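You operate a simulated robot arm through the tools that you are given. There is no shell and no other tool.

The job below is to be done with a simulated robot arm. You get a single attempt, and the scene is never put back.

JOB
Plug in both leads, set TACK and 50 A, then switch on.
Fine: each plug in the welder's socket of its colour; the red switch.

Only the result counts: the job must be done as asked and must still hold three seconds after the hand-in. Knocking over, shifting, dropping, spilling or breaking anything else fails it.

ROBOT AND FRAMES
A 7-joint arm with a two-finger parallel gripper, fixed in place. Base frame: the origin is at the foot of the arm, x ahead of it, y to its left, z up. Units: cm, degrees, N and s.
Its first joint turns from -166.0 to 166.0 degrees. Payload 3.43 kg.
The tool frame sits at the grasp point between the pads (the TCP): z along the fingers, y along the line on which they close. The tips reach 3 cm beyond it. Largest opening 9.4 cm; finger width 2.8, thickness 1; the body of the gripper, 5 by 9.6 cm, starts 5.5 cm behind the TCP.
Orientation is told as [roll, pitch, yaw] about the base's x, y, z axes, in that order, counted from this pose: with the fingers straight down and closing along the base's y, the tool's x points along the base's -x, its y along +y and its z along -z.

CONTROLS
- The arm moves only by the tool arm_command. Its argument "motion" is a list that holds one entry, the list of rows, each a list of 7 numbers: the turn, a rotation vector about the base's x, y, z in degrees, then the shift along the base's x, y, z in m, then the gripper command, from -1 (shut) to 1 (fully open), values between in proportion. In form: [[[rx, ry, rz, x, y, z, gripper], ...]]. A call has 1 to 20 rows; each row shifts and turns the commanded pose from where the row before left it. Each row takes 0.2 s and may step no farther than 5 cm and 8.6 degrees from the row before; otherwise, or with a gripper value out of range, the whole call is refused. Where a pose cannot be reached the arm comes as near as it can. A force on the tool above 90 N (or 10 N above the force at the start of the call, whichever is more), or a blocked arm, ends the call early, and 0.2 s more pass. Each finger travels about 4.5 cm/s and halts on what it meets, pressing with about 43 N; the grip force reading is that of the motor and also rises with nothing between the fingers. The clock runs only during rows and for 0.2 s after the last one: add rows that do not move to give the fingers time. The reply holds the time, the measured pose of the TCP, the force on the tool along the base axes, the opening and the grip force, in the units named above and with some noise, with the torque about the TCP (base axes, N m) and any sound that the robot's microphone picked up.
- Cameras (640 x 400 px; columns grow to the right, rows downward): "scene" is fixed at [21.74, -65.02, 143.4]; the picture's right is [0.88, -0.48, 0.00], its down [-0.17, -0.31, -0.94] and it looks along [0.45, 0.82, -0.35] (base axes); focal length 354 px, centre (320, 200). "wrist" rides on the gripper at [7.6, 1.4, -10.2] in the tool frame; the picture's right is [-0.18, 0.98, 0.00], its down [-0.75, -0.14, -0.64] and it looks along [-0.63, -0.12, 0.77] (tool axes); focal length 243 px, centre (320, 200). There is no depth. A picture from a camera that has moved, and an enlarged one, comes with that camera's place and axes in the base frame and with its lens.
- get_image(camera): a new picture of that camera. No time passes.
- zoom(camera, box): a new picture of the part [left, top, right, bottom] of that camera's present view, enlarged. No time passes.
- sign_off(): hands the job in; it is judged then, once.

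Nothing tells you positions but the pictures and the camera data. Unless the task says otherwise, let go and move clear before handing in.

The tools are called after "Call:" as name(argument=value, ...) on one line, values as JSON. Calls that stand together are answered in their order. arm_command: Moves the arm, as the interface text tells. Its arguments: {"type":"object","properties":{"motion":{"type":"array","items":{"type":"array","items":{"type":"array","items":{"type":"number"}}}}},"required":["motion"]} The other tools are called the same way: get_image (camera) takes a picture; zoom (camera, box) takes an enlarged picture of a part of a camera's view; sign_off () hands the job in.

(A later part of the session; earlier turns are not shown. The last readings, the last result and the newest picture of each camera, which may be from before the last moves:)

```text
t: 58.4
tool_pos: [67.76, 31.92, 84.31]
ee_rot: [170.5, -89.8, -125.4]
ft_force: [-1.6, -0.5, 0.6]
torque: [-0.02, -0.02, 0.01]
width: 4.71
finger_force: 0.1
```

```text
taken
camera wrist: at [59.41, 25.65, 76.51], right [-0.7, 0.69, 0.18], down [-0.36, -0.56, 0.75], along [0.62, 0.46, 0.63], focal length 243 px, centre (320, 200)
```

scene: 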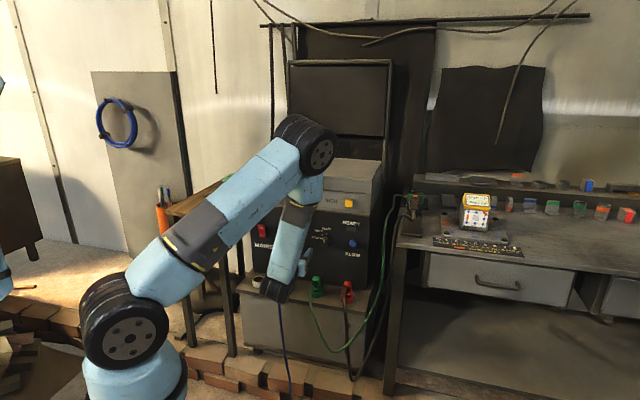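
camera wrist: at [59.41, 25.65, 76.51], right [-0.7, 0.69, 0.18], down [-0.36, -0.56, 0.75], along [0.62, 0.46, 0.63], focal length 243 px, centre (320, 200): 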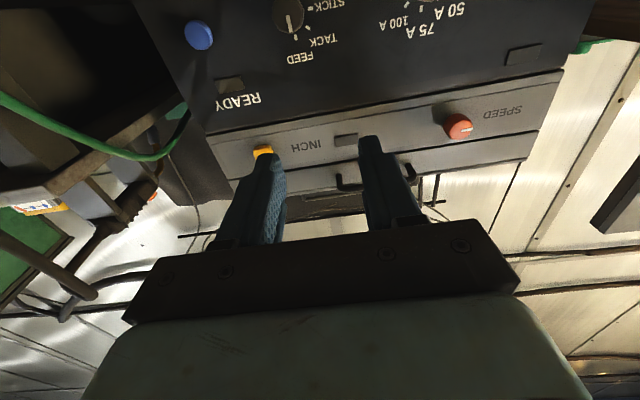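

The tool is horizontal now. The mode knob comes out near (84.7, 46.2, 77.8) and the current knob near (74.1, 56.5, 77.6). I'll line up in front of the mode knob.

Call:
arm_command(motion=[[[0, 0, 0, 0.02, 0.0135, -0.016, 0.3], [0, 0, 0, 0.02, 0.0135, -0.016, 0.3], [0, 0, 0, 0.02, 0.0135, -0.016, 0.3], [0, 0, 0, 0.02, 0.0135, -0.017, 0.3], [0, 0, 0, 0, 0, 0, 0.3], [0, 0, 0, 0, 0, 0, 0.3]]])

Call:
get_image(camera="wrist")

Call:
zoom(camera="scene", box=[230, 190, 390, 310])

```text
t: 59.8
tool_pos: [75.57, 37.38, 77.52]
ee_rot: [159.2, -89.8, -114.3]
ft_force: [-0.4, 0.3, 0.8]
torque: [-0.04, 0.0, -0.04]
width: 6.12
finger_force: 0.1
```

```text
taken
camera wrist: at [67.35, 31.13, 69.77], right [-0.7, 0.69, 0.18], down [-0.35, -0.55, 0.75], along [0.63, 0.46, 0.63], focal length 243 px, centre (320, 200)
```

wrist: 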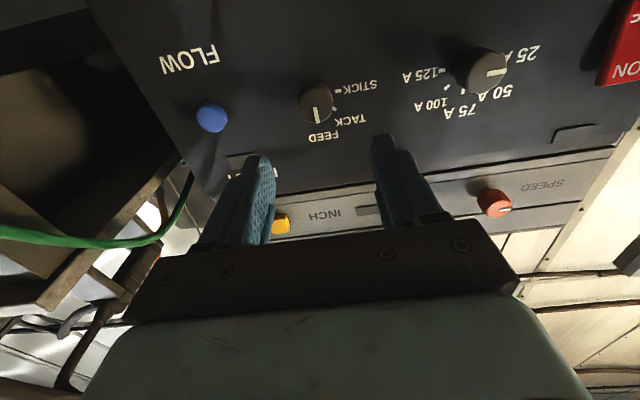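

```text
3.33 times, centred on (310, 250) of scene
camera zoom: at [21.74, -65.02, 143.4], right [0.88, -0.48, 0.0], down [-0.17, -0.31, -0.94], along [0.45, 0.82, -0.35], focal length 1181 px, centre (353, 33)
```

zoom: 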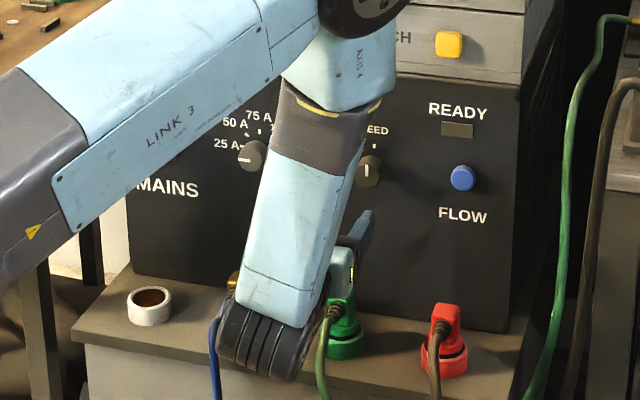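

Call:
zoom(camera="wrist", box=[260, 60, 400, 160])

Call:
zoom(camera="wrist", box=[390, 20, 550, 140])

```text
4.00 times, centred on (330, 110) of wrist
camera zoom: at [67.35, 31.13, 69.77], right [-0.7, 0.69, 0.18], down [-0.35, -0.55, 0.75], along [0.63, 0.46, 0.63], focal length 970 px, centre (280, 560)
```

zoom: 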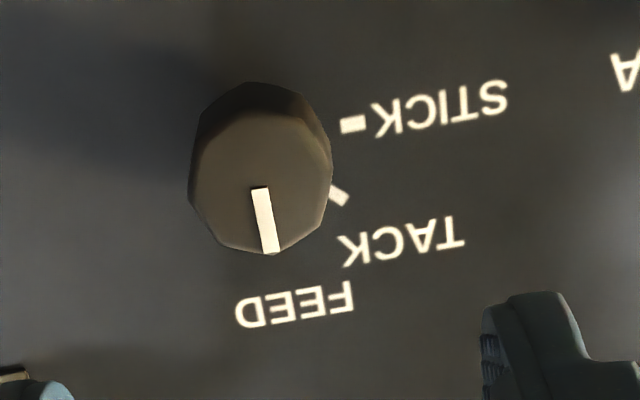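

```text
3.33 times, centred on (470, 80) of wrist
camera zoom: at [67.35, 31.13, 69.77], right [-0.7, 0.69, 0.18], down [-0.35, -0.55, 0.75], along [0.63, 0.46, 0.63], focal length 809 px, centre (-180, 600)
```

zoom: 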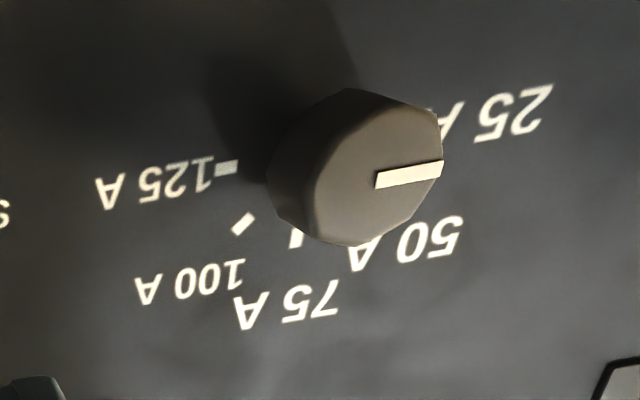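

The mode knob is about 5 mm to the side of the tool axis. I'll correct that and move closer with open fingers.

Call:
arm_command(motion=[[[0, 0, 0, 0.0035, -0.0035, 0, 0.3], [0, 0, 0, 0.018, 0.018, 0, 0.3], [0, 0, 0, 0.018, 0.018, 0, 0.3], [0, 0, 0, 0.016, 0.016, 0, 0.3], [0, 0, 0, 0, 0, 0, 0.3], [0, 0, 0, 0, 0, 0, 0.3]]])

Call:
get_image(camera="wrist")

Call:
zoom(camera="wrist", box=[220, 80, 420, 230])

Call:
zoom(camera="scene", box=[280, 200, 360, 310])

```text
t: 61.2
tool_pos: [81.37, 42.15, 77.65]
ee_rot: [161.3, -89.8, -116.2]
ft_force: [0.3, 0.4, 0.4]
torque: [-0.01, -0.02, -0.03]
width: 6.1
finger_force: 0.1
```

```text
taken
camera wrist: at [73.1, 35.86, 69.94], right [-0.7, 0.69, 0.18], down [-0.35, -0.55, 0.75], along [0.63, 0.46, 0.63], focal length 243 px, centre (320, 200)
```

wrist: 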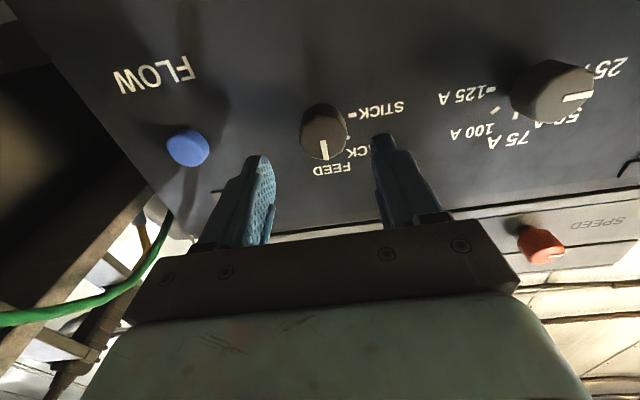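

```text
2.67 times, centred on (320, 155) of wrist
camera zoom: at [73.1, 35.86, 69.94], right [-0.7, 0.69, 0.18], down [-0.35, -0.55, 0.75], along [0.63, 0.46, 0.63], focal length 647 px, centre (320, 320)
```

zoom: 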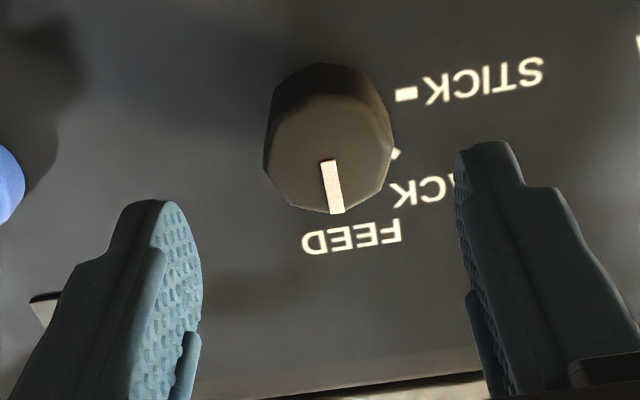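

```text
3.64 times, centred on (320, 255) of scene
camera zoom: at [21.74, -65.02, 143.4], right [0.88, -0.48, 0.0], down [-0.17, -0.31, -0.94], along [0.45, 0.82, -0.35], focal length 1288 px, centre (320, 0)
```

zoom: 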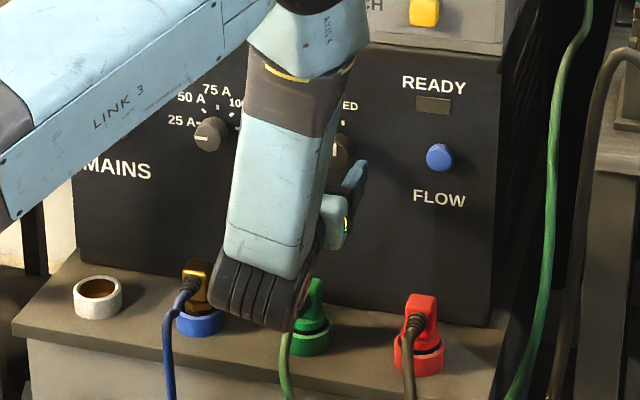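

The knob is centred between the fingers, with its face about 6 cm ahead of the TCP. I'll advance so the tips reach around it, then look.

Call:
arm_command(motion=[[[0, 0, 0, 0.01, 0.01, 0, 0.3], [0, 0, 0, 0.01, 0.01, 0, 0.3], [0, 0, 0, 0.005, 0.005, 0, 0.3], [0, 0, 0, 0.004, 0.004, 0, 0.3], [0, 0, 0, 0, 0, 0, 0.3], [0, 0, 0, 0, 0, 0, 0.3]]])

Call:
zoom(camera="wrist", box=[220, 80, 420, 230])

Call:
zoom(camera="scene", box=[290, 220, 350, 280])

```text
t: 62.6
tool_pos: [84.17, 45.05, 77.53]
ee_rot: [154.1, -89.9, -108.9]
ft_force: [-0.3, -0.6, -0.8]
torque: [-0.05, 0.01, -0.01]
width: 6.12
finger_force: 0.1
```

```text
2.67 times, centred on (320, 155) of wrist
camera zoom: at [75.82, 38.78, 69.93], right [-0.69, 0.69, 0.18], down [-0.35, -0.55, 0.75], along [0.63, 0.46, 0.63], focal length 647 px, centre (320, 320)
```

zoom: 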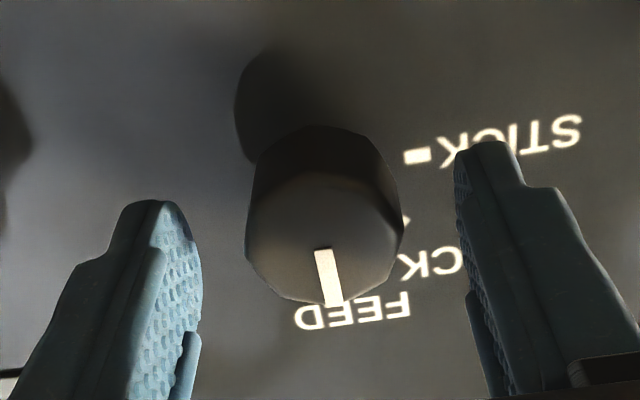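

```text
6.67 times, centred on (320, 250) of scene
camera zoom: at [21.74, -65.02, 143.4], right [0.88, -0.48, 0.0], down [-0.17, -0.31, -0.94], along [0.45, 0.82, -0.35], focal length 2362 px, centre (320, -133)
```

zoom: 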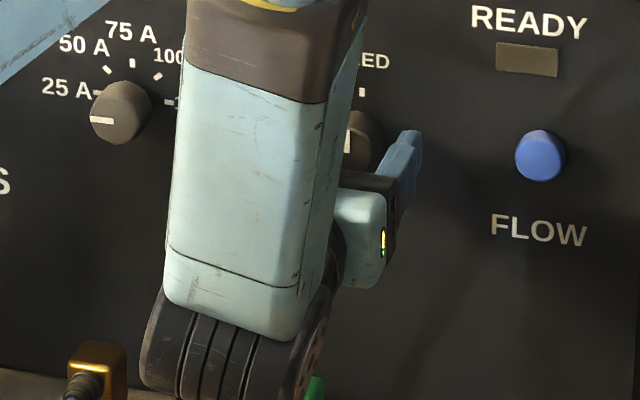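

The fingertips straddle the knob by a bit over 1 cm. I'll move in slightly more and close on it.

Call:
arm_command(motion=[[[0, 0, 0, 0.0025, 0.0025, 0, 0.3], [0, 0, 0, 0, 0, 0, 0.3], [0, 0, 0, 0, 0, 0, -0.2], [0, 0, 0, 0, 0, 0, -0.6], [0, 0, 0, 0, 0, 0, -1], [0, 0, 0, 0, 0, 0, -1]]])

Call:
zoom(camera="wrist", box=[220, 80, 420, 230])

```text
t: 64.0
tool_pos: [84.24, 45.42, 77.61]
ee_rot: [148.0, -89.9, -103.1]
ft_force: [-4.5, 4.5, -1.6]
torque: [0.01, 0.04, 0.19]
width: 3.34
finger_force: 44.5
```

```text
2.67 times, centred on (320, 155) of wrist
camera zoom: at [76.01, 39.07, 69.95], right [-0.7, 0.69, 0.18], down [-0.35, -0.56, 0.75], along [0.63, 0.46, 0.63], focal length 647 px, centre (320, 320)
```

zoom: 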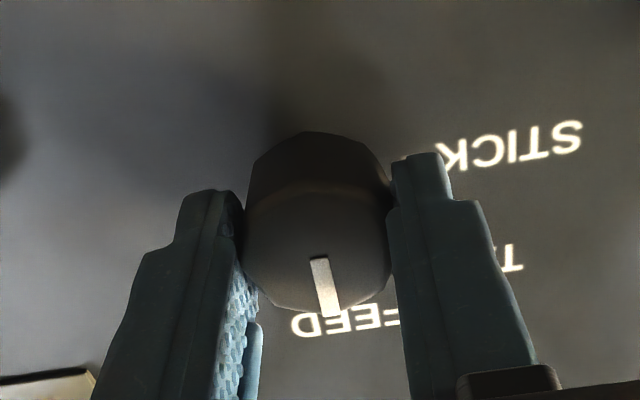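

Gripped at 3.34 cm. Next I'll turn it 45° counter-clockwise as seen from the front, from FEED to TACK.

Call:
arm_command(motion=[[[-5.303, -5.303, 0, 0, 0, 0, -1], [-5.303, -5.303, 0, 0, 0, 0, -1], [-5.303, -5.303, 0, 0, 0, 0, -1], [-5.303, -5.303, 0, 0, 0, 0, -1], [-5.303, -5.303, 0, 0, 0, 0, -1], [-5.303, -5.303, 0, 0, 0, 0, -1], [0, 0, 0, 0, 0, 0, -1]]])

Call:
get_image(camera="wrist")

Call:
zoom(camera="wrist", box=[220, 80, 420, 230])

```text
t: 65.6
tool_pos: [84.23, 45.51, 77.55]
ee_rot: [-90.0, -45.0, 135.1]
ft_force: [-22.9, 15.4, -12.1]
torque: [-0.13, 0.22, 1.05]
width: 3.37
finger_force: 45.2
```

```text
taken
camera wrist: at [80.08, 35.01, 71.15], right [-0.59, 0.58, -0.57], down [-0.76, -0.15, 0.63], along [0.28, 0.8, 0.53], focal length 243 px, centre (320, 200)
```

wrist: 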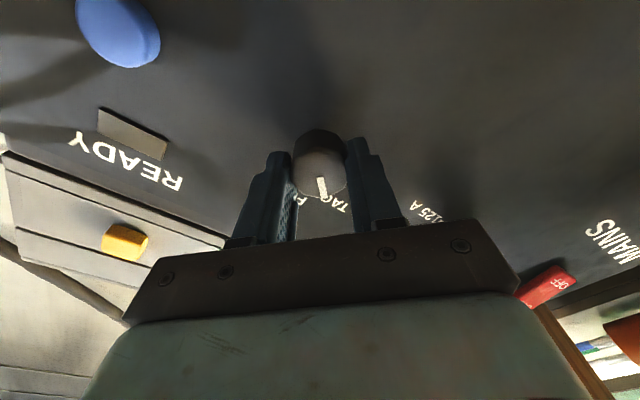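

```text
2.67 times, centred on (320, 155) of wrist
camera zoom: at [80.08, 35.01, 71.15], right [-0.59, 0.58, -0.57], down [-0.76, -0.15, 0.63], along [0.28, 0.8, 0.53], focal length 647 px, centre (320, 320)
```

zoom: 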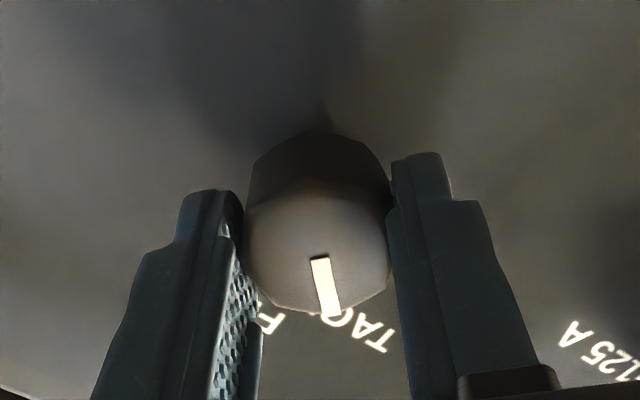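

The pointer turned with the fingers and now points at TACK. I'll release, back off and verify.

Call:
arm_command(motion=[[[0, 0, 0, 0, 0, 0, -0.3], [0, 0, 0, 0, 0, 0, 0.1], [0, 0, 0, 0, 0, 0, 0.3], [0, 0, 0, 0, 0, 0, 0.3], [0, 0, 0, -0.01, -0.01, 0, 0.3], [0, 0, 0, -0.015, -0.015, 0, 0.3], [0, 0, 0, -0.015, -0.015, 0, 0.3], [0, 0, 0, -0.015, -0.015, 0, 0.3], [0, 0, 0, -0.015, -0.015, 0, 0.3], [0, 0, 0, 0, 0, 0, 0.3]]])

Call:
get_image(camera="wrist")

Call:
zoom(camera="scene", box=[280, 210, 340, 255])

```text
t: 67.8
tool_pos: [77.25, 38.34, 77.75]
ee_rot: [-90.1, -45.0, 135.2]
ft_force: [0.3, 0.0, 0.2]
torque: [0.01, -0.04, 0.01]
width: 6.08
finger_force: 0.0
```

```text
taken
camera wrist: at [73.08, 27.95, 71.2], right [-0.58, 0.58, -0.56], down [-0.76, -0.15, 0.63], along [0.28, 0.8, 0.53], focal length 243 px, centre (320, 200)
```

wrist: 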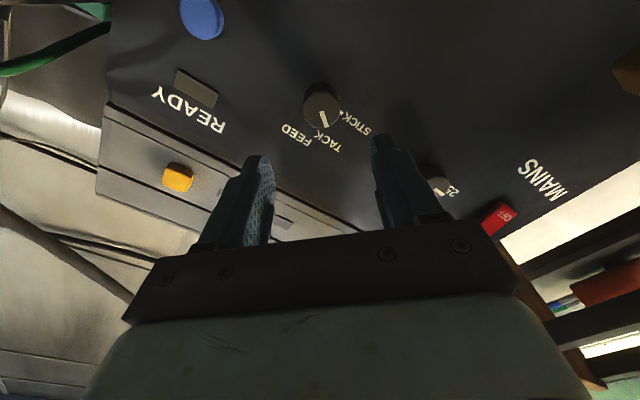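

```text
8.89 times, centred on (310, 232) of scene
camera zoom: at [21.74, -65.02, 143.4], right [0.88, -0.48, 0.0], down [-0.17, -0.31, -0.94], along [0.45, 0.82, -0.35], focal length 3150 px, centre (409, -89)
```

zoom: 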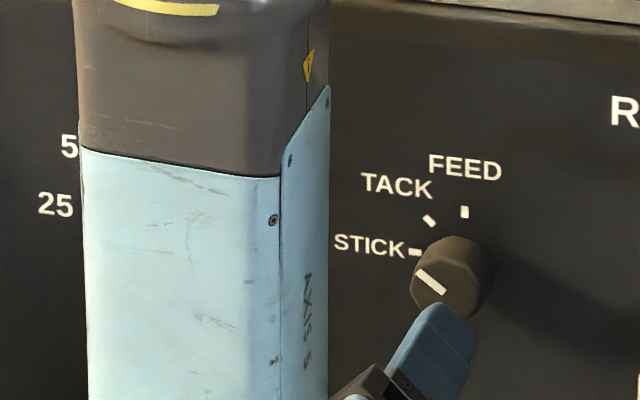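

TACK is set. Next I'll slide left along the panel to the current knob, keeping this roll so the +45° turn brings the wrist back.

Call:
arm_command(motion=[[[0, 0, 0, -0.0265, 0.0265, 0, 0.3], [0, 0, 0, -0.0265, 0.0265, 0, 0.3], [0, 0, 0, -0.0265, 0.0265, 0, 0.3], [0, 0, 0, -0.0265, 0.0265, 0, 0.3], [0, 0, 0, 0, 0, 0, 0.3], [0, 0, 0, 0, 0, 0, 0.3]]])

Call:
get_image(camera="wrist")

Call:
zoom(camera="wrist", box=[220, 50, 420, 200])

Call:
get_image(camera="scene")

```text
t: 69.2
tool_pos: [66.83, 48.8, 77.89]
ee_rot: [-90.1, -45.1, 135.0]
ft_force: [0.6, -0.5, -0.5]
torque: [0.01, -0.01, -0.01]
width: 6.13
finger_force: 0.1
```

```text
taken
camera wrist: at [62.65, 38.47, 71.47], right [-0.58, 0.58, -0.56], down [-0.76, -0.15, 0.63], along [0.28, 0.8, 0.53], focal length 243 px, centre (320, 200)
```

wrist: 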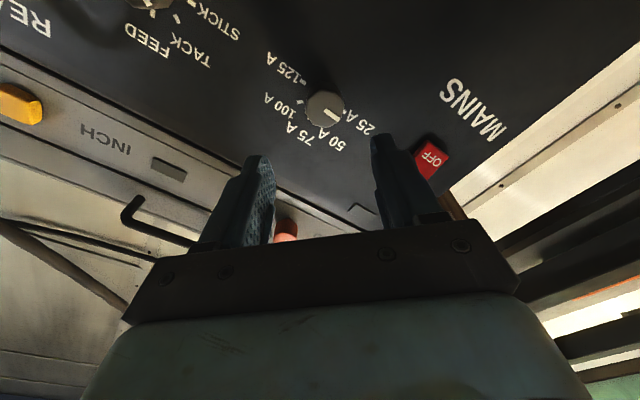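

```text
2.67 times, centred on (320, 125) of wrist
camera zoom: at [62.65, 38.47, 71.47], right [-0.58, 0.58, -0.56], down [-0.76, -0.15, 0.63], along [0.28, 0.8, 0.53], focal length 647 px, centre (320, 400)
```

zoom: 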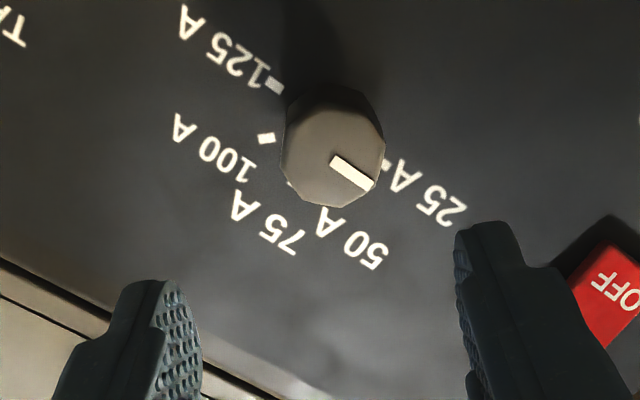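

```text
taken
```

scene: 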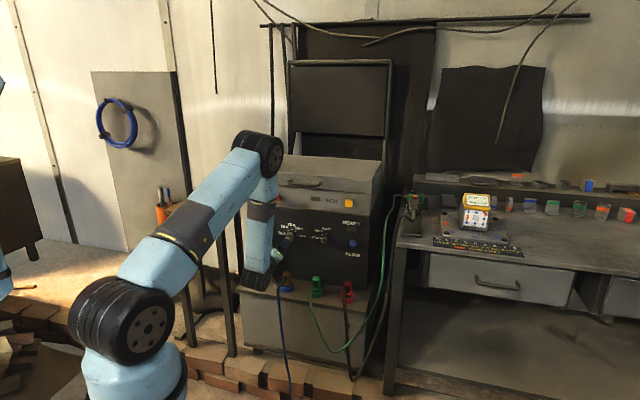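

Call:
arm_command(motion=[[[0, 0, 0, -0.0006, 0.0006, -0.0035, 0.3], [0, 0, 0, 0.018, 0.018, 0, 0.3], [0, 0, 0, 0.018, 0.018, 0, 0.3], [0, 0, 0, 0.017, 0.017, 0, 0.3], [0, 0, 0, 0, 0, 0, 0.3], [0, 0, 0, 0, 0, 0, 0.3]]])

Call:
zoom(camera="wrist", box=[220, 80, 420, 230])

```text
t: 70.6
tool_pos: [71.71, 54.31, 77.54]
ee_rot: [-90.1, -45.1, 135.1]
ft_force: [0.1, 0.6, 0.2]
torque: [0.0, -0.04, 0.0]
width: 6.12
finger_force: 0.0
```

```text
2.67 times, centred on (320, 155) of wrist
camera zoom: at [67.58, 43.9, 70.97], right [-0.58, 0.58, -0.56], down [-0.76, -0.15, 0.63], along [0.28, 0.8, 0.53], focal length 647 px, centre (320, 320)
```

zoom: 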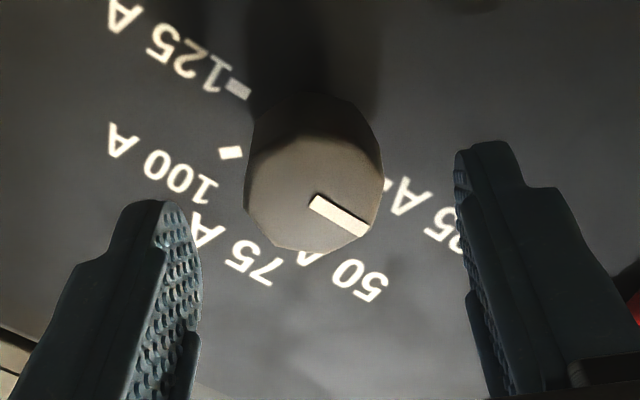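

Call:
arm_command(motion=[[[0, 0, 0, 0.0008, -0.0008, 0.001, 0.3], [0, 0, 0, 0.009, 0.009, 0, 0.3], [0, 0, 0, 0.009, 0.009, 0, 0.3], [0, 0, 0, 0, 0, 0, 0.3], [0, 0, 0, 0, 0, 0, -0.2], [0, 0, 0, 0, 0, 0, -0.6], [0, 0, 0, 0, 0, 0, -1], [0, 0, 0, 0, 0, 0, -1]]])

Call:
zoom(camera="wrist", box=[220, 80, 420, 230])

```text
t: 72.4
tool_pos: [73.73, 55.99, 77.55]
ee_rot: [-90.1, -45.2, 135.1]
ft_force: [4.6, -2.0, 6.9]
torque: [0.12, -0.09, -0.21]
width: 3.33
finger_force: 45.2
```

```text
2.67 times, centred on (320, 155) of wrist
camera zoom: at [69.59, 45.64, 70.97], right [-0.58, 0.58, -0.56], down [-0.76, -0.15, 0.63], along [0.28, 0.8, 0.53], focal length 647 px, centre (320, 320)
```

zoom: 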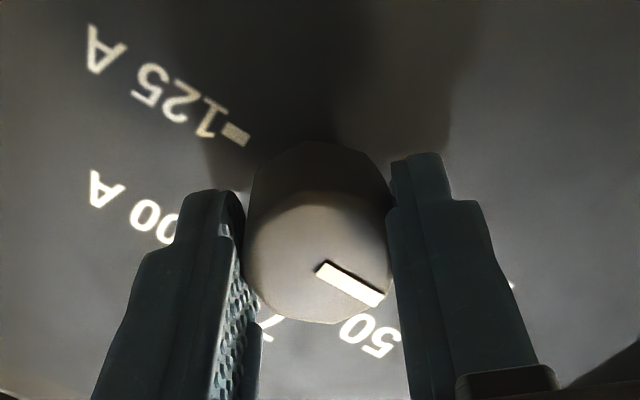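

Gripped. I'll turn it 45° clockwise to 50 A, release and back off.

Call:
arm_command(motion=[[[5.303, 5.303, 0, 0, 0, 0, -1], [5.303, 5.303, 0, 0, 0, 0, -1], [5.303, 5.303, 0, 0, 0, 0, -1], [5.303, 5.303, 0, 0, 0, 0, -1], [5.303, 5.303, 0, 0, 0, 0, -1], [5.303, 5.303, 0, 0, 0, 0, -1], [0, 0, 0, 0, 0, 0, -1]]])

Call:
zoom(camera="wrist", box=[200, 60, 440, 240])

```text
t: 74.0
tool_pos: [73.74, 56.17, 77.57]
ee_rot: [92.3, -90.0, -47.2]
ft_force: [-17.5, 1.9, -4.7]
torque: [0.15, -0.17, 0.34]
width: 3.35
finger_force: 44.9
```

```text
2.22 times, centred on (320, 150) of wrist
camera zoom: at [65.46, 49.74, 69.79], right [-0.7, 0.69, 0.19], down [-0.35, -0.56, 0.75], along [0.63, 0.46, 0.63], focal length 539 px, centre (320, 311)
```

zoom: 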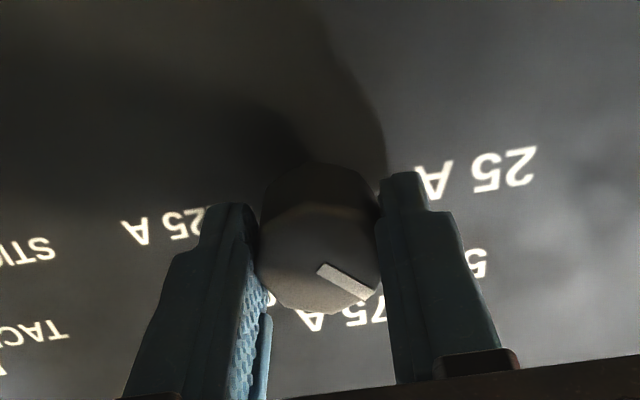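

Call:
arm_command(motion=[[[0, 0, 0, 0, 0, 0, -0.3], [0, 0, 0, 0, 0, 0, 0.1], [0, 0, 0, 0, 0, 0, 0.3], [0, 0, 0, 0, 0, 0, 0.3], [0, 0, 0, -0.01, -0.01, 0, 0.3], [0, 0, 0, -0.015, -0.015, 0, 0.3], [0, 0, 0, -0.015, -0.015, 0, 0.3], [0, 0, 0, -0.015, -0.015, 0, 0.3], [0, 0, 0, -0.015, -0.015, 0, 0.3], [0, 0, 0, 0, 0, 0, 0.3]]])

Call:
get_image(camera="wrist")

Call:
zoom(camera="wrist", box=[240, 60, 420, 180])

Call:
get_image(camera="scene")

```text
t: 76.2
tool_pos: [66.85, 48.92, 77.44]
ee_rot: [160.0, -90.0, -115.0]
ft_force: [-0.3, -0.2, 0.3]
torque: [0.01, 0.05, 0.0]
width: 6.11
finger_force: 0.0
```

```text
taken
camera wrist: at [58.54, 42.62, 69.67], right [-0.69, 0.69, 0.18], down [-0.35, -0.55, 0.75], along [0.63, 0.46, 0.63], focal length 243 px, centre (320, 200)
```

wrist: 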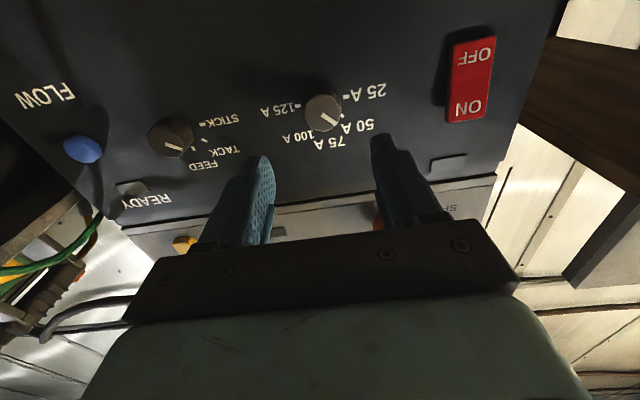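

```text
3.33 times, centred on (330, 120) of wrist
camera zoom: at [58.54, 42.62, 69.67], right [-0.69, 0.69, 0.18], down [-0.35, -0.55, 0.75], along [0.63, 0.46, 0.63], focal length 809 px, centre (287, 467)
```

zoom: 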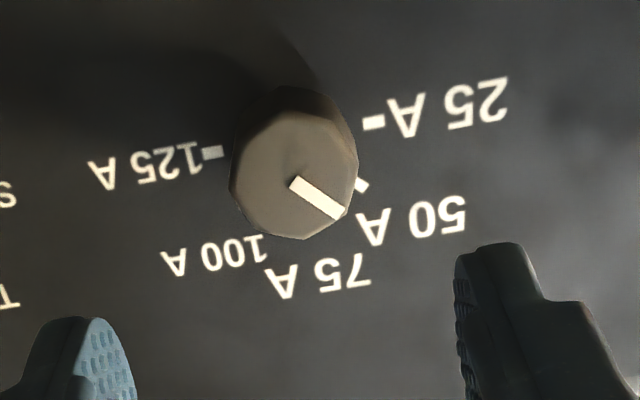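

```text
taken
```

scene: 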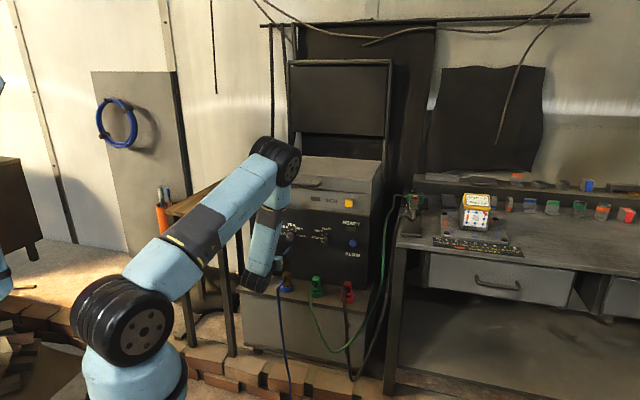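

Call:
zoom(camera="scene", box=[276, 212, 340, 252])

Call:
zoom(camera="wrist", box=[120, 90, 260, 190])

Call:
zoom(camera="wrist", box=[420, 20, 540, 140])

```text
10.00 times, centred on (308, 232) of scene
camera zoom: at [21.74, -65.02, 143.4], right [0.88, -0.48, 0.0], down [-0.17, -0.31, -0.94], along [0.45, 0.82, -0.35], focal length 3543 px, centre (440, -120)
```

zoom: 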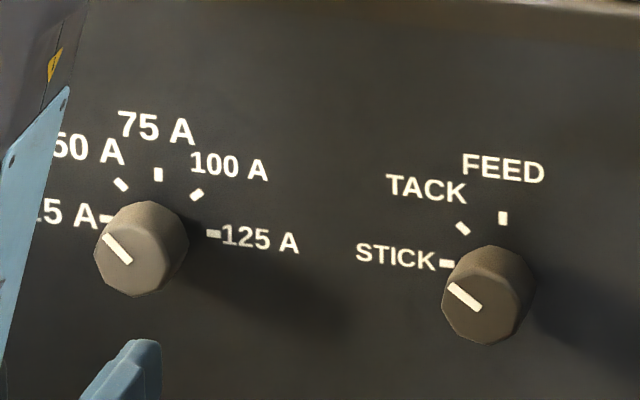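

```text
4.00 times, centred on (190, 140) of wrist
camera zoom: at [58.54, 42.62, 69.67], right [-0.69, 0.69, 0.18], down [-0.35, -0.55, 0.75], along [0.63, 0.46, 0.63], focal length 970 px, centre (840, 440)
```

zoom: 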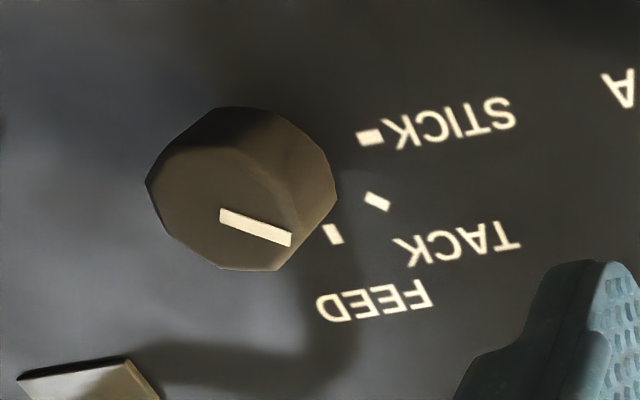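

```text
3.33 times, centred on (480, 80) of wrist
camera zoom: at [58.54, 42.62, 69.67], right [-0.69, 0.69, 0.18], down [-0.35, -0.55, 0.75], along [0.63, 0.46, 0.63], focal length 809 px, centre (-213, 600)
```

zoom: 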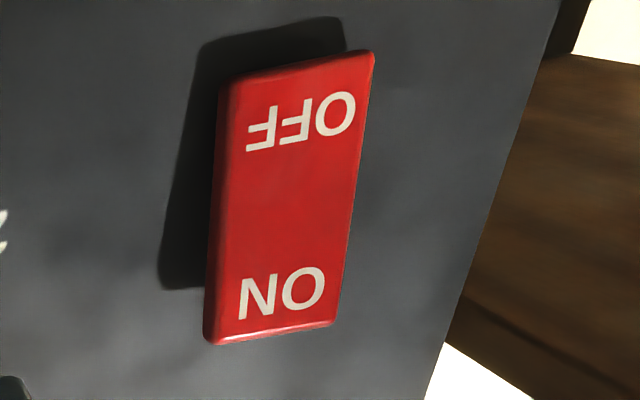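

Call:
zoom(camera="scene", box=[316, 228, 334, 248])

Call:
zoom(camera="scene", box=[281, 226, 299, 244])

```text
16.00 times, centred on (325, 238) of scene
camera zoom: at [21.74, -65.02, 143.4], right [0.88, -0.48, 0.0], down [-0.17, -0.31, -0.94], along [0.45, 0.82, -0.35], focal length 5669 px, centre (240, -408)
```

zoom: 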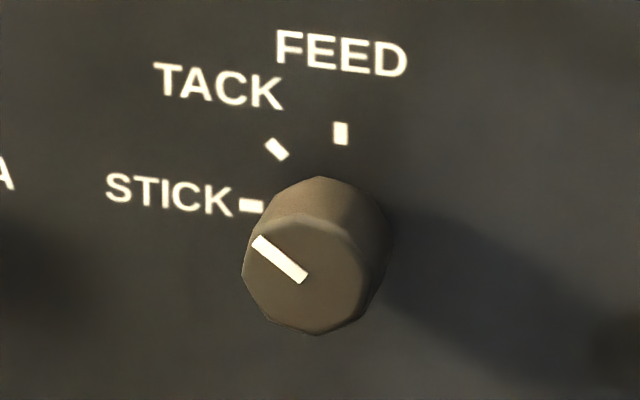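

```text
16.00 times, centred on (290, 235) of scene
camera zoom: at [21.74, -65.02, 143.4], right [0.88, -0.48, 0.0], down [-0.17, -0.31, -0.94], along [0.45, 0.82, -0.35], focal length 5669 px, centre (800, -360)
```

zoom: 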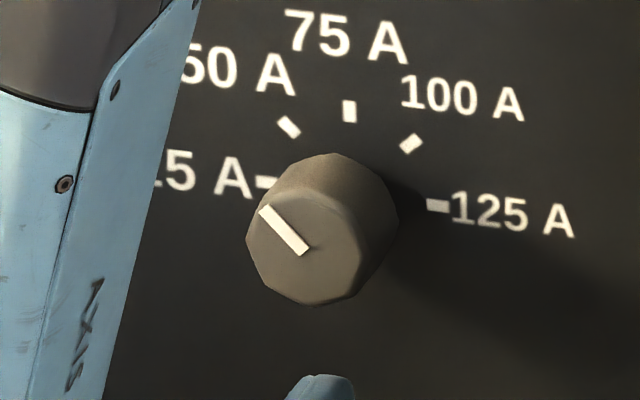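

Both knobs are set: TACK reads about 42° and 50 A about 44°, against a nominal 45°. Next is the red mains rocker: I'll close the fingers and line up with its ON half, near (65.9, 67.1, 80).

Call:
arm_command(motion=[[[0, 0, 0, -0.024, 0.024, 0.007, -0.5], [0, 0, 0, -0.024, 0.024, 0.007, -1], [0, 0, 0, -0.024, 0.024, 0.007, -1], [0, 0, 0, -0.0235, 0.0235, 0.007, -1], [0, 0, 0, 0, 0, 0, -1], [0, 0, 0, 0, 0, 0, -1]]])

Call:
get_image(camera="wrist")

Call:
zoom(camera="wrist", box=[240, 30, 420, 210])

Call:
get_image(camera="scene")

```text
t: 77.6
tool_pos: [57.56, 58.58, 80.41]
ee_rot: [164.0, -90.0, -118.9]
ft_force: [0.6, 0.2, 0.0]
torque: [-0.02, -0.02, 0.01]
width: 0.0
finger_force: 33.3
```

```text
taken
camera wrist: at [49.2, 52.37, 72.67], right [-0.69, 0.69, 0.18], down [-0.35, -0.55, 0.75], along [0.63, 0.46, 0.63], focal length 243 px, centre (320, 200)
```

wrist: 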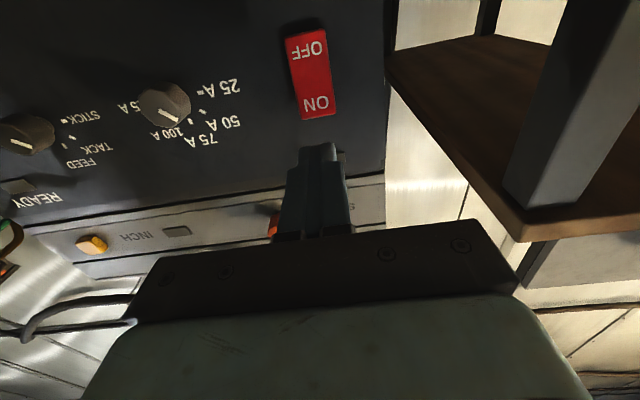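

```text
2.22 times, centred on (330, 120) of wrist
camera zoom: at [49.2, 52.37, 72.67], right [-0.69, 0.69, 0.18], down [-0.35, -0.55, 0.75], along [0.63, 0.46, 0.63], focal length 539 px, centre (298, 378)
```

zoom: 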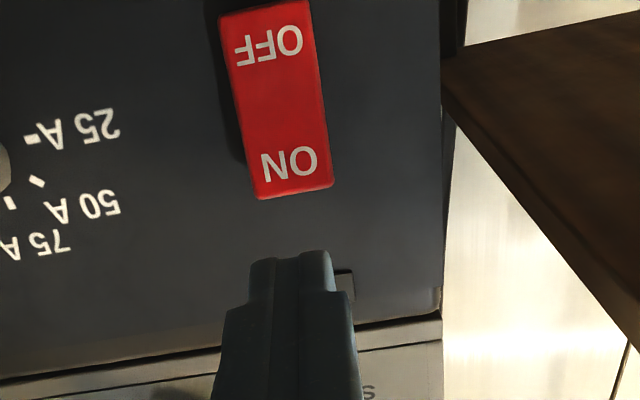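

```text
taken
```

scene: 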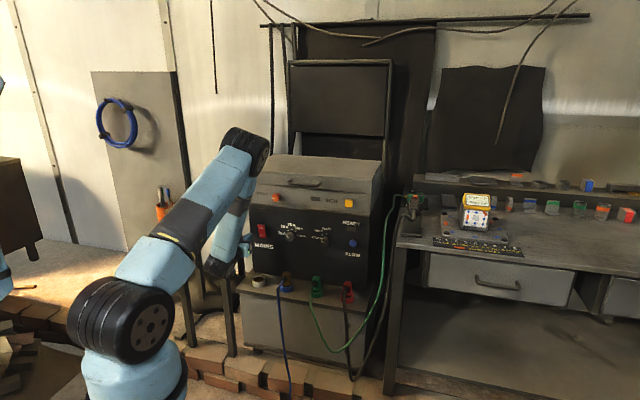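

The tips are aligned with the ON half to within a few mm. I'll correct that and approach to just short of it.

Call:
arm_command(motion=[[[0, 0, 0, 0.0023, -0.0023, -0.004, -1], [0, 0, 0, 0.015, 0.015, 0, -1], [0, 0, 0, 0.015, 0.015, 0, -1], [0, 0, 0, 0.01, 0.01, 0, -1], [0, 0, 0, 0.006, 0.006, 0, -1], [0, 0, 0, 0, 0, 0, -1], [0, 0, 0, 0, 0, 0, -1]]])

Call:
zoom(camera="wrist", box=[240, 60, 420, 210])

Call:
zoom(camera="scene", box=[220, 190, 300, 250])

```text
t: 79.2
tool_pos: [62.13, 63.04, 79.79]
ee_rot: [162.6, -89.8, -117.7]
ft_force: [0.3, -0.3, 0.0]
torque: [0.01, 0.0, 0.02]
width: 0.0
finger_force: 32.8
```

```text
2.67 times, centred on (330, 135) of wrist
camera zoom: at [53.96, 56.64, 72.05], right [-0.7, 0.69, 0.18], down [-0.35, -0.55, 0.75], along [0.63, 0.46, 0.63], focal length 647 px, centre (293, 373)
```

zoom: 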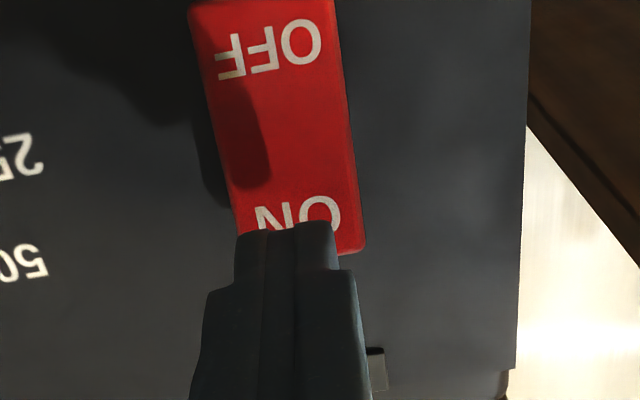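

```text
6.67 times, centred on (260, 220) of scene
camera zoom: at [21.74, -65.02, 143.4], right [0.88, -0.48, 0.0], down [-0.17, -0.31, -0.94], along [0.45, 0.82, -0.35], focal length 2362 px, centre (720, 67)
```

zoom: 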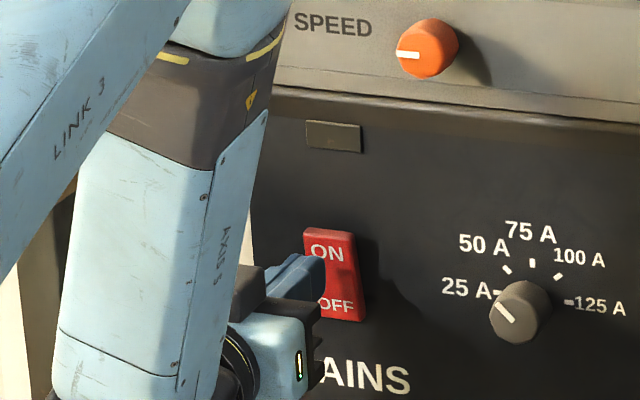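

Call:
arm_command(motion=[[[0, 0, 0, 0.003, 0.003, 0, -1], [0, 0, 0, 0.003, 0.003, 0, -1], [0, 0, 0, 0.002, 0.002, 0, -1], [0, 0, 0, 0.002, 0.002, 0, -1], [0, 0, 0, 0, 0, 0, -1]]])

Call:
zoom(camera="scene", box=[220, 190, 300, 250])

```text
t: 80.4
tool_pos: [63.08, 63.81, 79.89]
ee_rot: [163.9, -90.0, -118.9]
ft_force: [-0.1, 0.4, -0.6]
torque: [0.02, -0.03, -0.02]
width: 0.01
finger_force: 33.3
```

```text
6.67 times, centred on (260, 220) of scene
camera zoom: at [21.74, -65.02, 143.4], right [0.88, -0.48, 0.0], down [-0.17, -0.31, -0.94], along [0.45, 0.82, -0.35], focal length 2362 px, centre (720, 67)
```

zoom: 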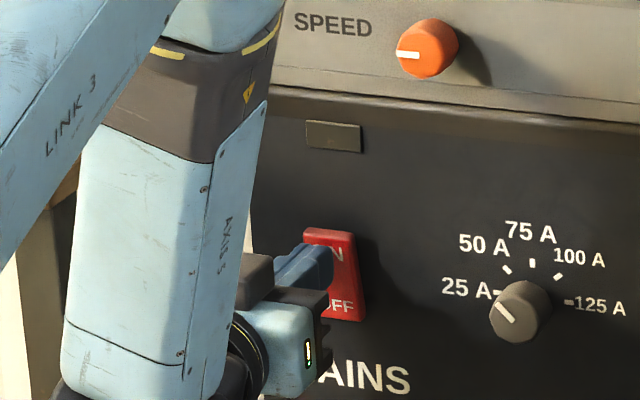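

Call:
arm_command(motion=[[[0, 0, 0, 0.002, 0.002, 0, -1], [0, 0, 0, 0.002, 0.002, 0, -1], [0, 0, 0, 0.002, 0.002, 0, -1], [0, 0, 0, 0, 0, 0, -1]]])

Call:
zoom(camera="scene", box=[220, 190, 300, 250])

Call:
zoom(camera="wrist", box=[240, 60, 420, 210])

```text
t: 81.4
tool_pos: [63.89, 64.61, 79.89]
ee_rot: [165.3, -89.9, -120.3]
ft_force: [-0.7, -1.5, 1.6]
torque: [0.04, -0.07, 0.02]
width: 0.0
finger_force: 32.5
```

```text
6.67 times, centred on (260, 220) of scene
camera zoom: at [21.74, -65.02, 143.4], right [0.88, -0.48, 0.0], down [-0.17, -0.31, -0.94], along [0.45, 0.82, -0.35], focal length 2362 px, centre (720, 67)
```

zoom: 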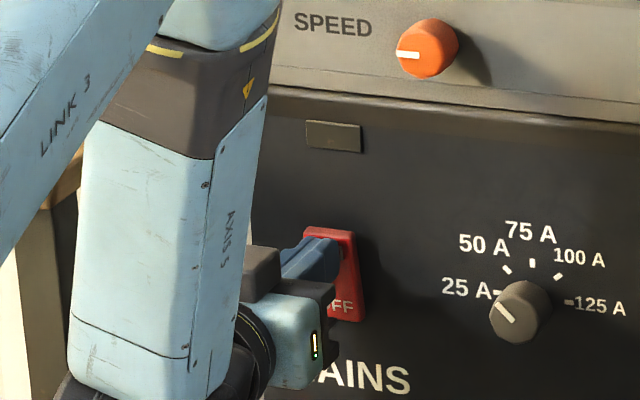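

```text
2.67 times, centred on (330, 135) of wrist
camera zoom: at [55.48, 58.31, 72.22], right [-0.7, 0.69, 0.18], down [-0.35, -0.56, 0.75], along [0.63, 0.46, 0.63], focal length 647 px, centre (293, 373)
```

zoom: 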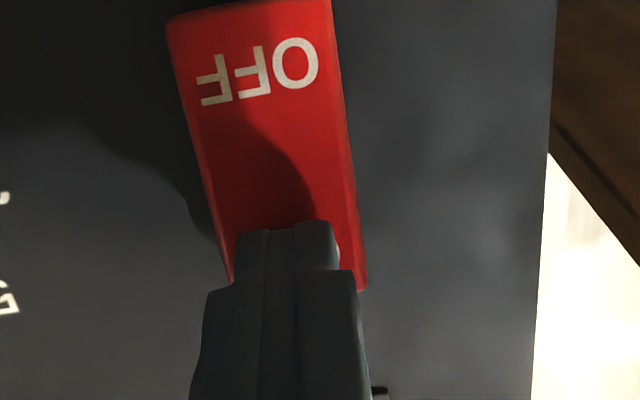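

Contact is just starting. I'll press on.

Call:
arm_command(motion=[[[0, 0, 0, 0.002, 0.002, 0, -1], [0, 0, 0, 0.002, 0.002, 0, -1], [0, 0, 0, 0, 0, 0, -1]]])

Call:
zoom(camera="wrist", box=[240, 60, 420, 210])

```text
t: 82.2
tool_pos: [64.12, 64.91, 80.0]
ee_rot: [162.7, -90.0, -117.7]
ft_force: [-2.4, -1.8, 0.4]
torque: [-0.02, 0.0, 0.0]
width: 0.0
finger_force: 33.0
```

```text
2.67 times, centred on (330, 135) of wrist
camera zoom: at [55.9, 58.65, 72.23], right [-0.69, 0.69, 0.18], down [-0.35, -0.55, 0.75], along [0.63, 0.46, 0.63], focal length 647 px, centre (293, 373)
```

zoom: 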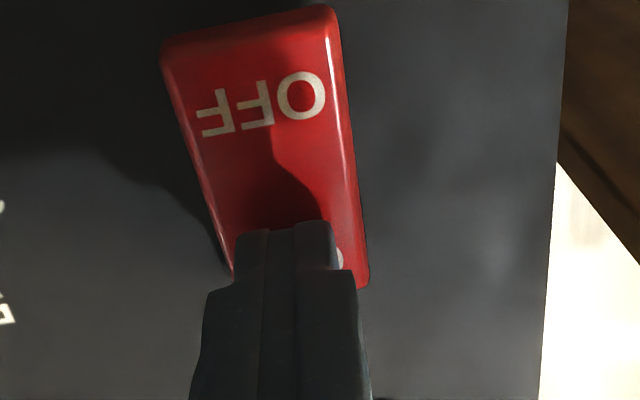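

The rocker has tipped over and its OFF end now stands out. I'll back off and check.

Call:
arm_command(motion=[[[0, 0, 0, -0.01, -0.01, 0, -1], [0, 0, 0, -0.02, -0.02, 0, -1], [0, 0, 0, -0.03, -0.03, 0, -1], [0, 0, 0, -0.03, -0.03, 0, -1], [0, 0, 0, -0.03, -0.03, 0, -1], [0, 0, 0, -0.03, -0.03, 0, -1], [0, 0, 0, 0, 0, 0, -1]]])

Call:
zoom(camera="scene", box=[230, 190, 390, 310])

Call:
get_image(camera="wrist")

Call:
get_image(camera="scene")

```text
t: 83.8
tool_pos: [49.06, 50.11, 79.76]
ee_rot: [161.0, -89.9, -115.9]
ft_force: [0.2, 0.0, 0.1]
torque: [0.02, 0.01, 0.01]
width: 0.02
finger_force: 32.6
```

```text
3.33 times, centred on (310, 250) of scene
camera zoom: at [21.74, -65.02, 143.4], right [0.88, -0.48, 0.0], down [-0.17, -0.31, -0.94], along [0.45, 0.82, -0.35], focal length 1181 px, centre (353, 33)
```

zoom: 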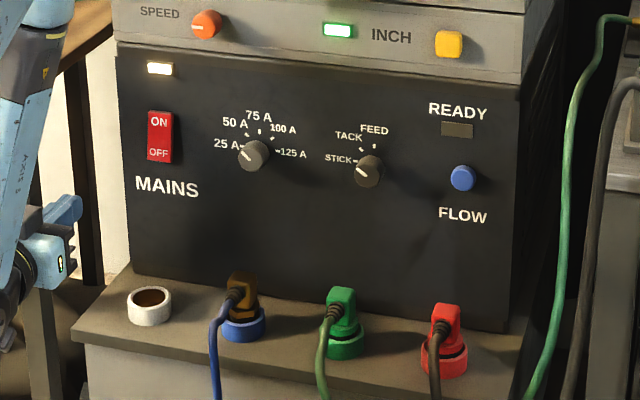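

```text
taken
camera wrist: at [40.74, 43.87, 72.05], right [-0.69, 0.69, 0.18], down [-0.35, -0.55, 0.75], along [0.63, 0.46, 0.63], focal length 243 px, centre (320, 200)
```

wrist: 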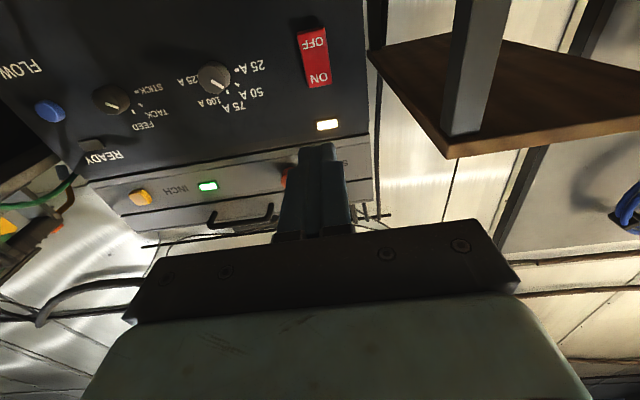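

```text
taken
```

scene: 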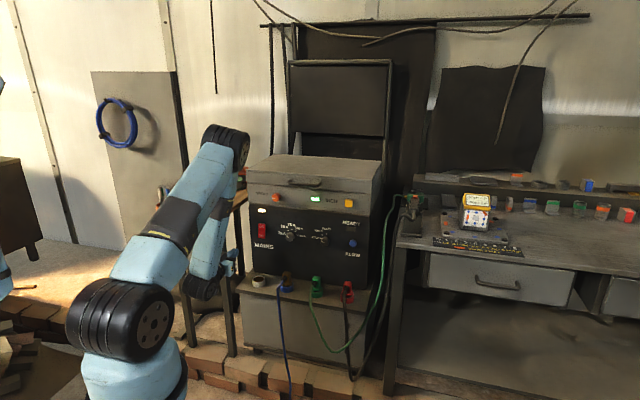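

Mains is on, with the white lamp lit and the INCH lamp green. The READY lamp is dark, so I'll look closer at it, the plugs and the knobs.

Call:
zoom(camera="scene", box=[316, 210, 366, 250])

Call:
zoom(camera="scene", box=[300, 270, 360, 310])

Call:
zoom(camera="scene", box=[265, 265, 305, 295])

Call:
zoom(camera="scene", box=[250, 190, 310, 250])

Call:
arm_command(motion=[[[0, 0, 0, 0, 0, 0, -1], [0, 0, 0, 0, 0, 0, -1], [0, 0, 0, 0, 0, 0, -1], [0, 0, 0, 0, 0, 0, -1], [0, 0, 0, 0, 0, 0, -1]]])

Call:
zoom(camera="scene", box=[230, 190, 390, 310])

```text
10.00 times, centred on (341, 230) of scene
camera zoom: at [21.74, -65.02, 143.4], right [0.88, -0.48, 0.0], down [-0.17, -0.31, -0.94], along [0.45, 0.82, -0.35], focal length 3543 px, centre (110, -100)
```

zoom: 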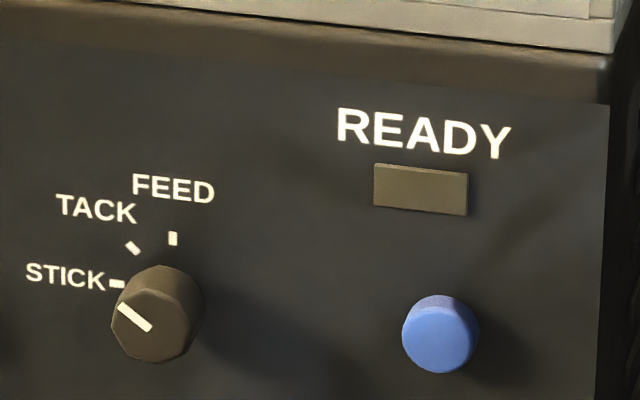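

```text
10.00 times, centred on (330, 290) of scene
camera zoom: at [21.74, -65.02, 143.4], right [0.88, -0.48, 0.0], down [-0.17, -0.31, -0.94], along [0.45, 0.82, -0.35], focal length 3543 px, centre (220, -700)
```

zoom: 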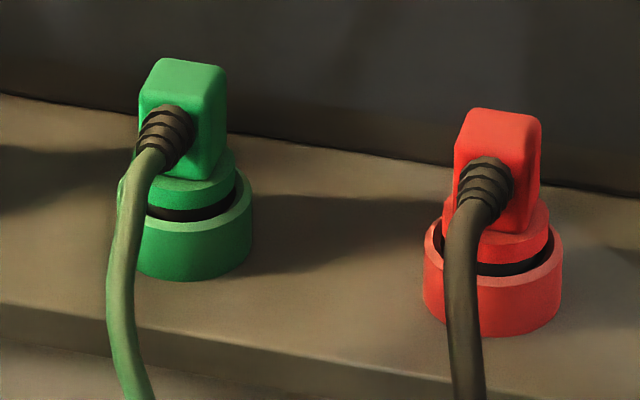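

```text
13.33 times, centred on (285, 280) of scene
camera zoom: at [21.74, -65.02, 143.4], right [0.88, -0.48, 0.0], down [-0.17, -0.31, -0.94], along [0.45, 0.82, -0.35], focal length 4724 px, centre (787, -867)
```

zoom: 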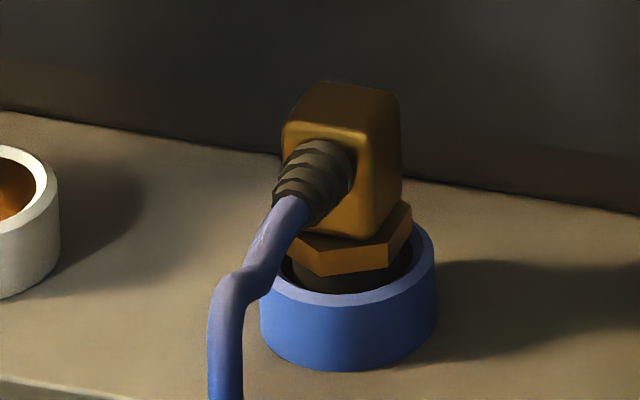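

```text
6.67 times, centred on (280, 220) of scene
camera zoom: at [21.74, -65.02, 143.4], right [0.88, -0.48, 0.0], down [-0.17, -0.31, -0.94], along [0.45, 0.82, -0.35], focal length 2362 px, centre (587, 67)
```

zoom: 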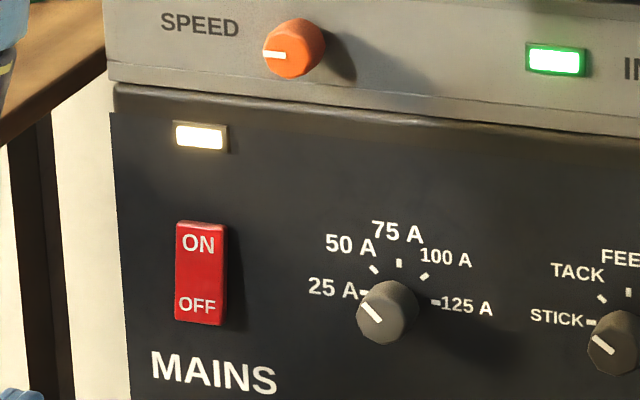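

```text
t: 85.0
tool_pos: [49.0, 50.25, 79.72]
ee_rot: [164.7, -89.9, -119.6]
ft_force: [-0.6, 0.2, 1.4]
torque: [-0.04, 0.01, 0.03]
width: 0.0
finger_force: 32.7
```

```text
3.33 times, centred on (310, 250) of scene
camera zoom: at [21.74, -65.02, 143.4], right [0.88, -0.48, 0.0], down [-0.17, -0.31, -0.94], along [0.45, 0.82, -0.35], focal length 1181 px, centre (353, 33)
```

zoom: 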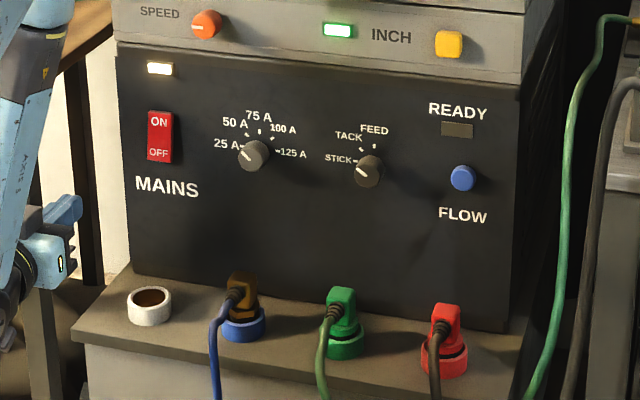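

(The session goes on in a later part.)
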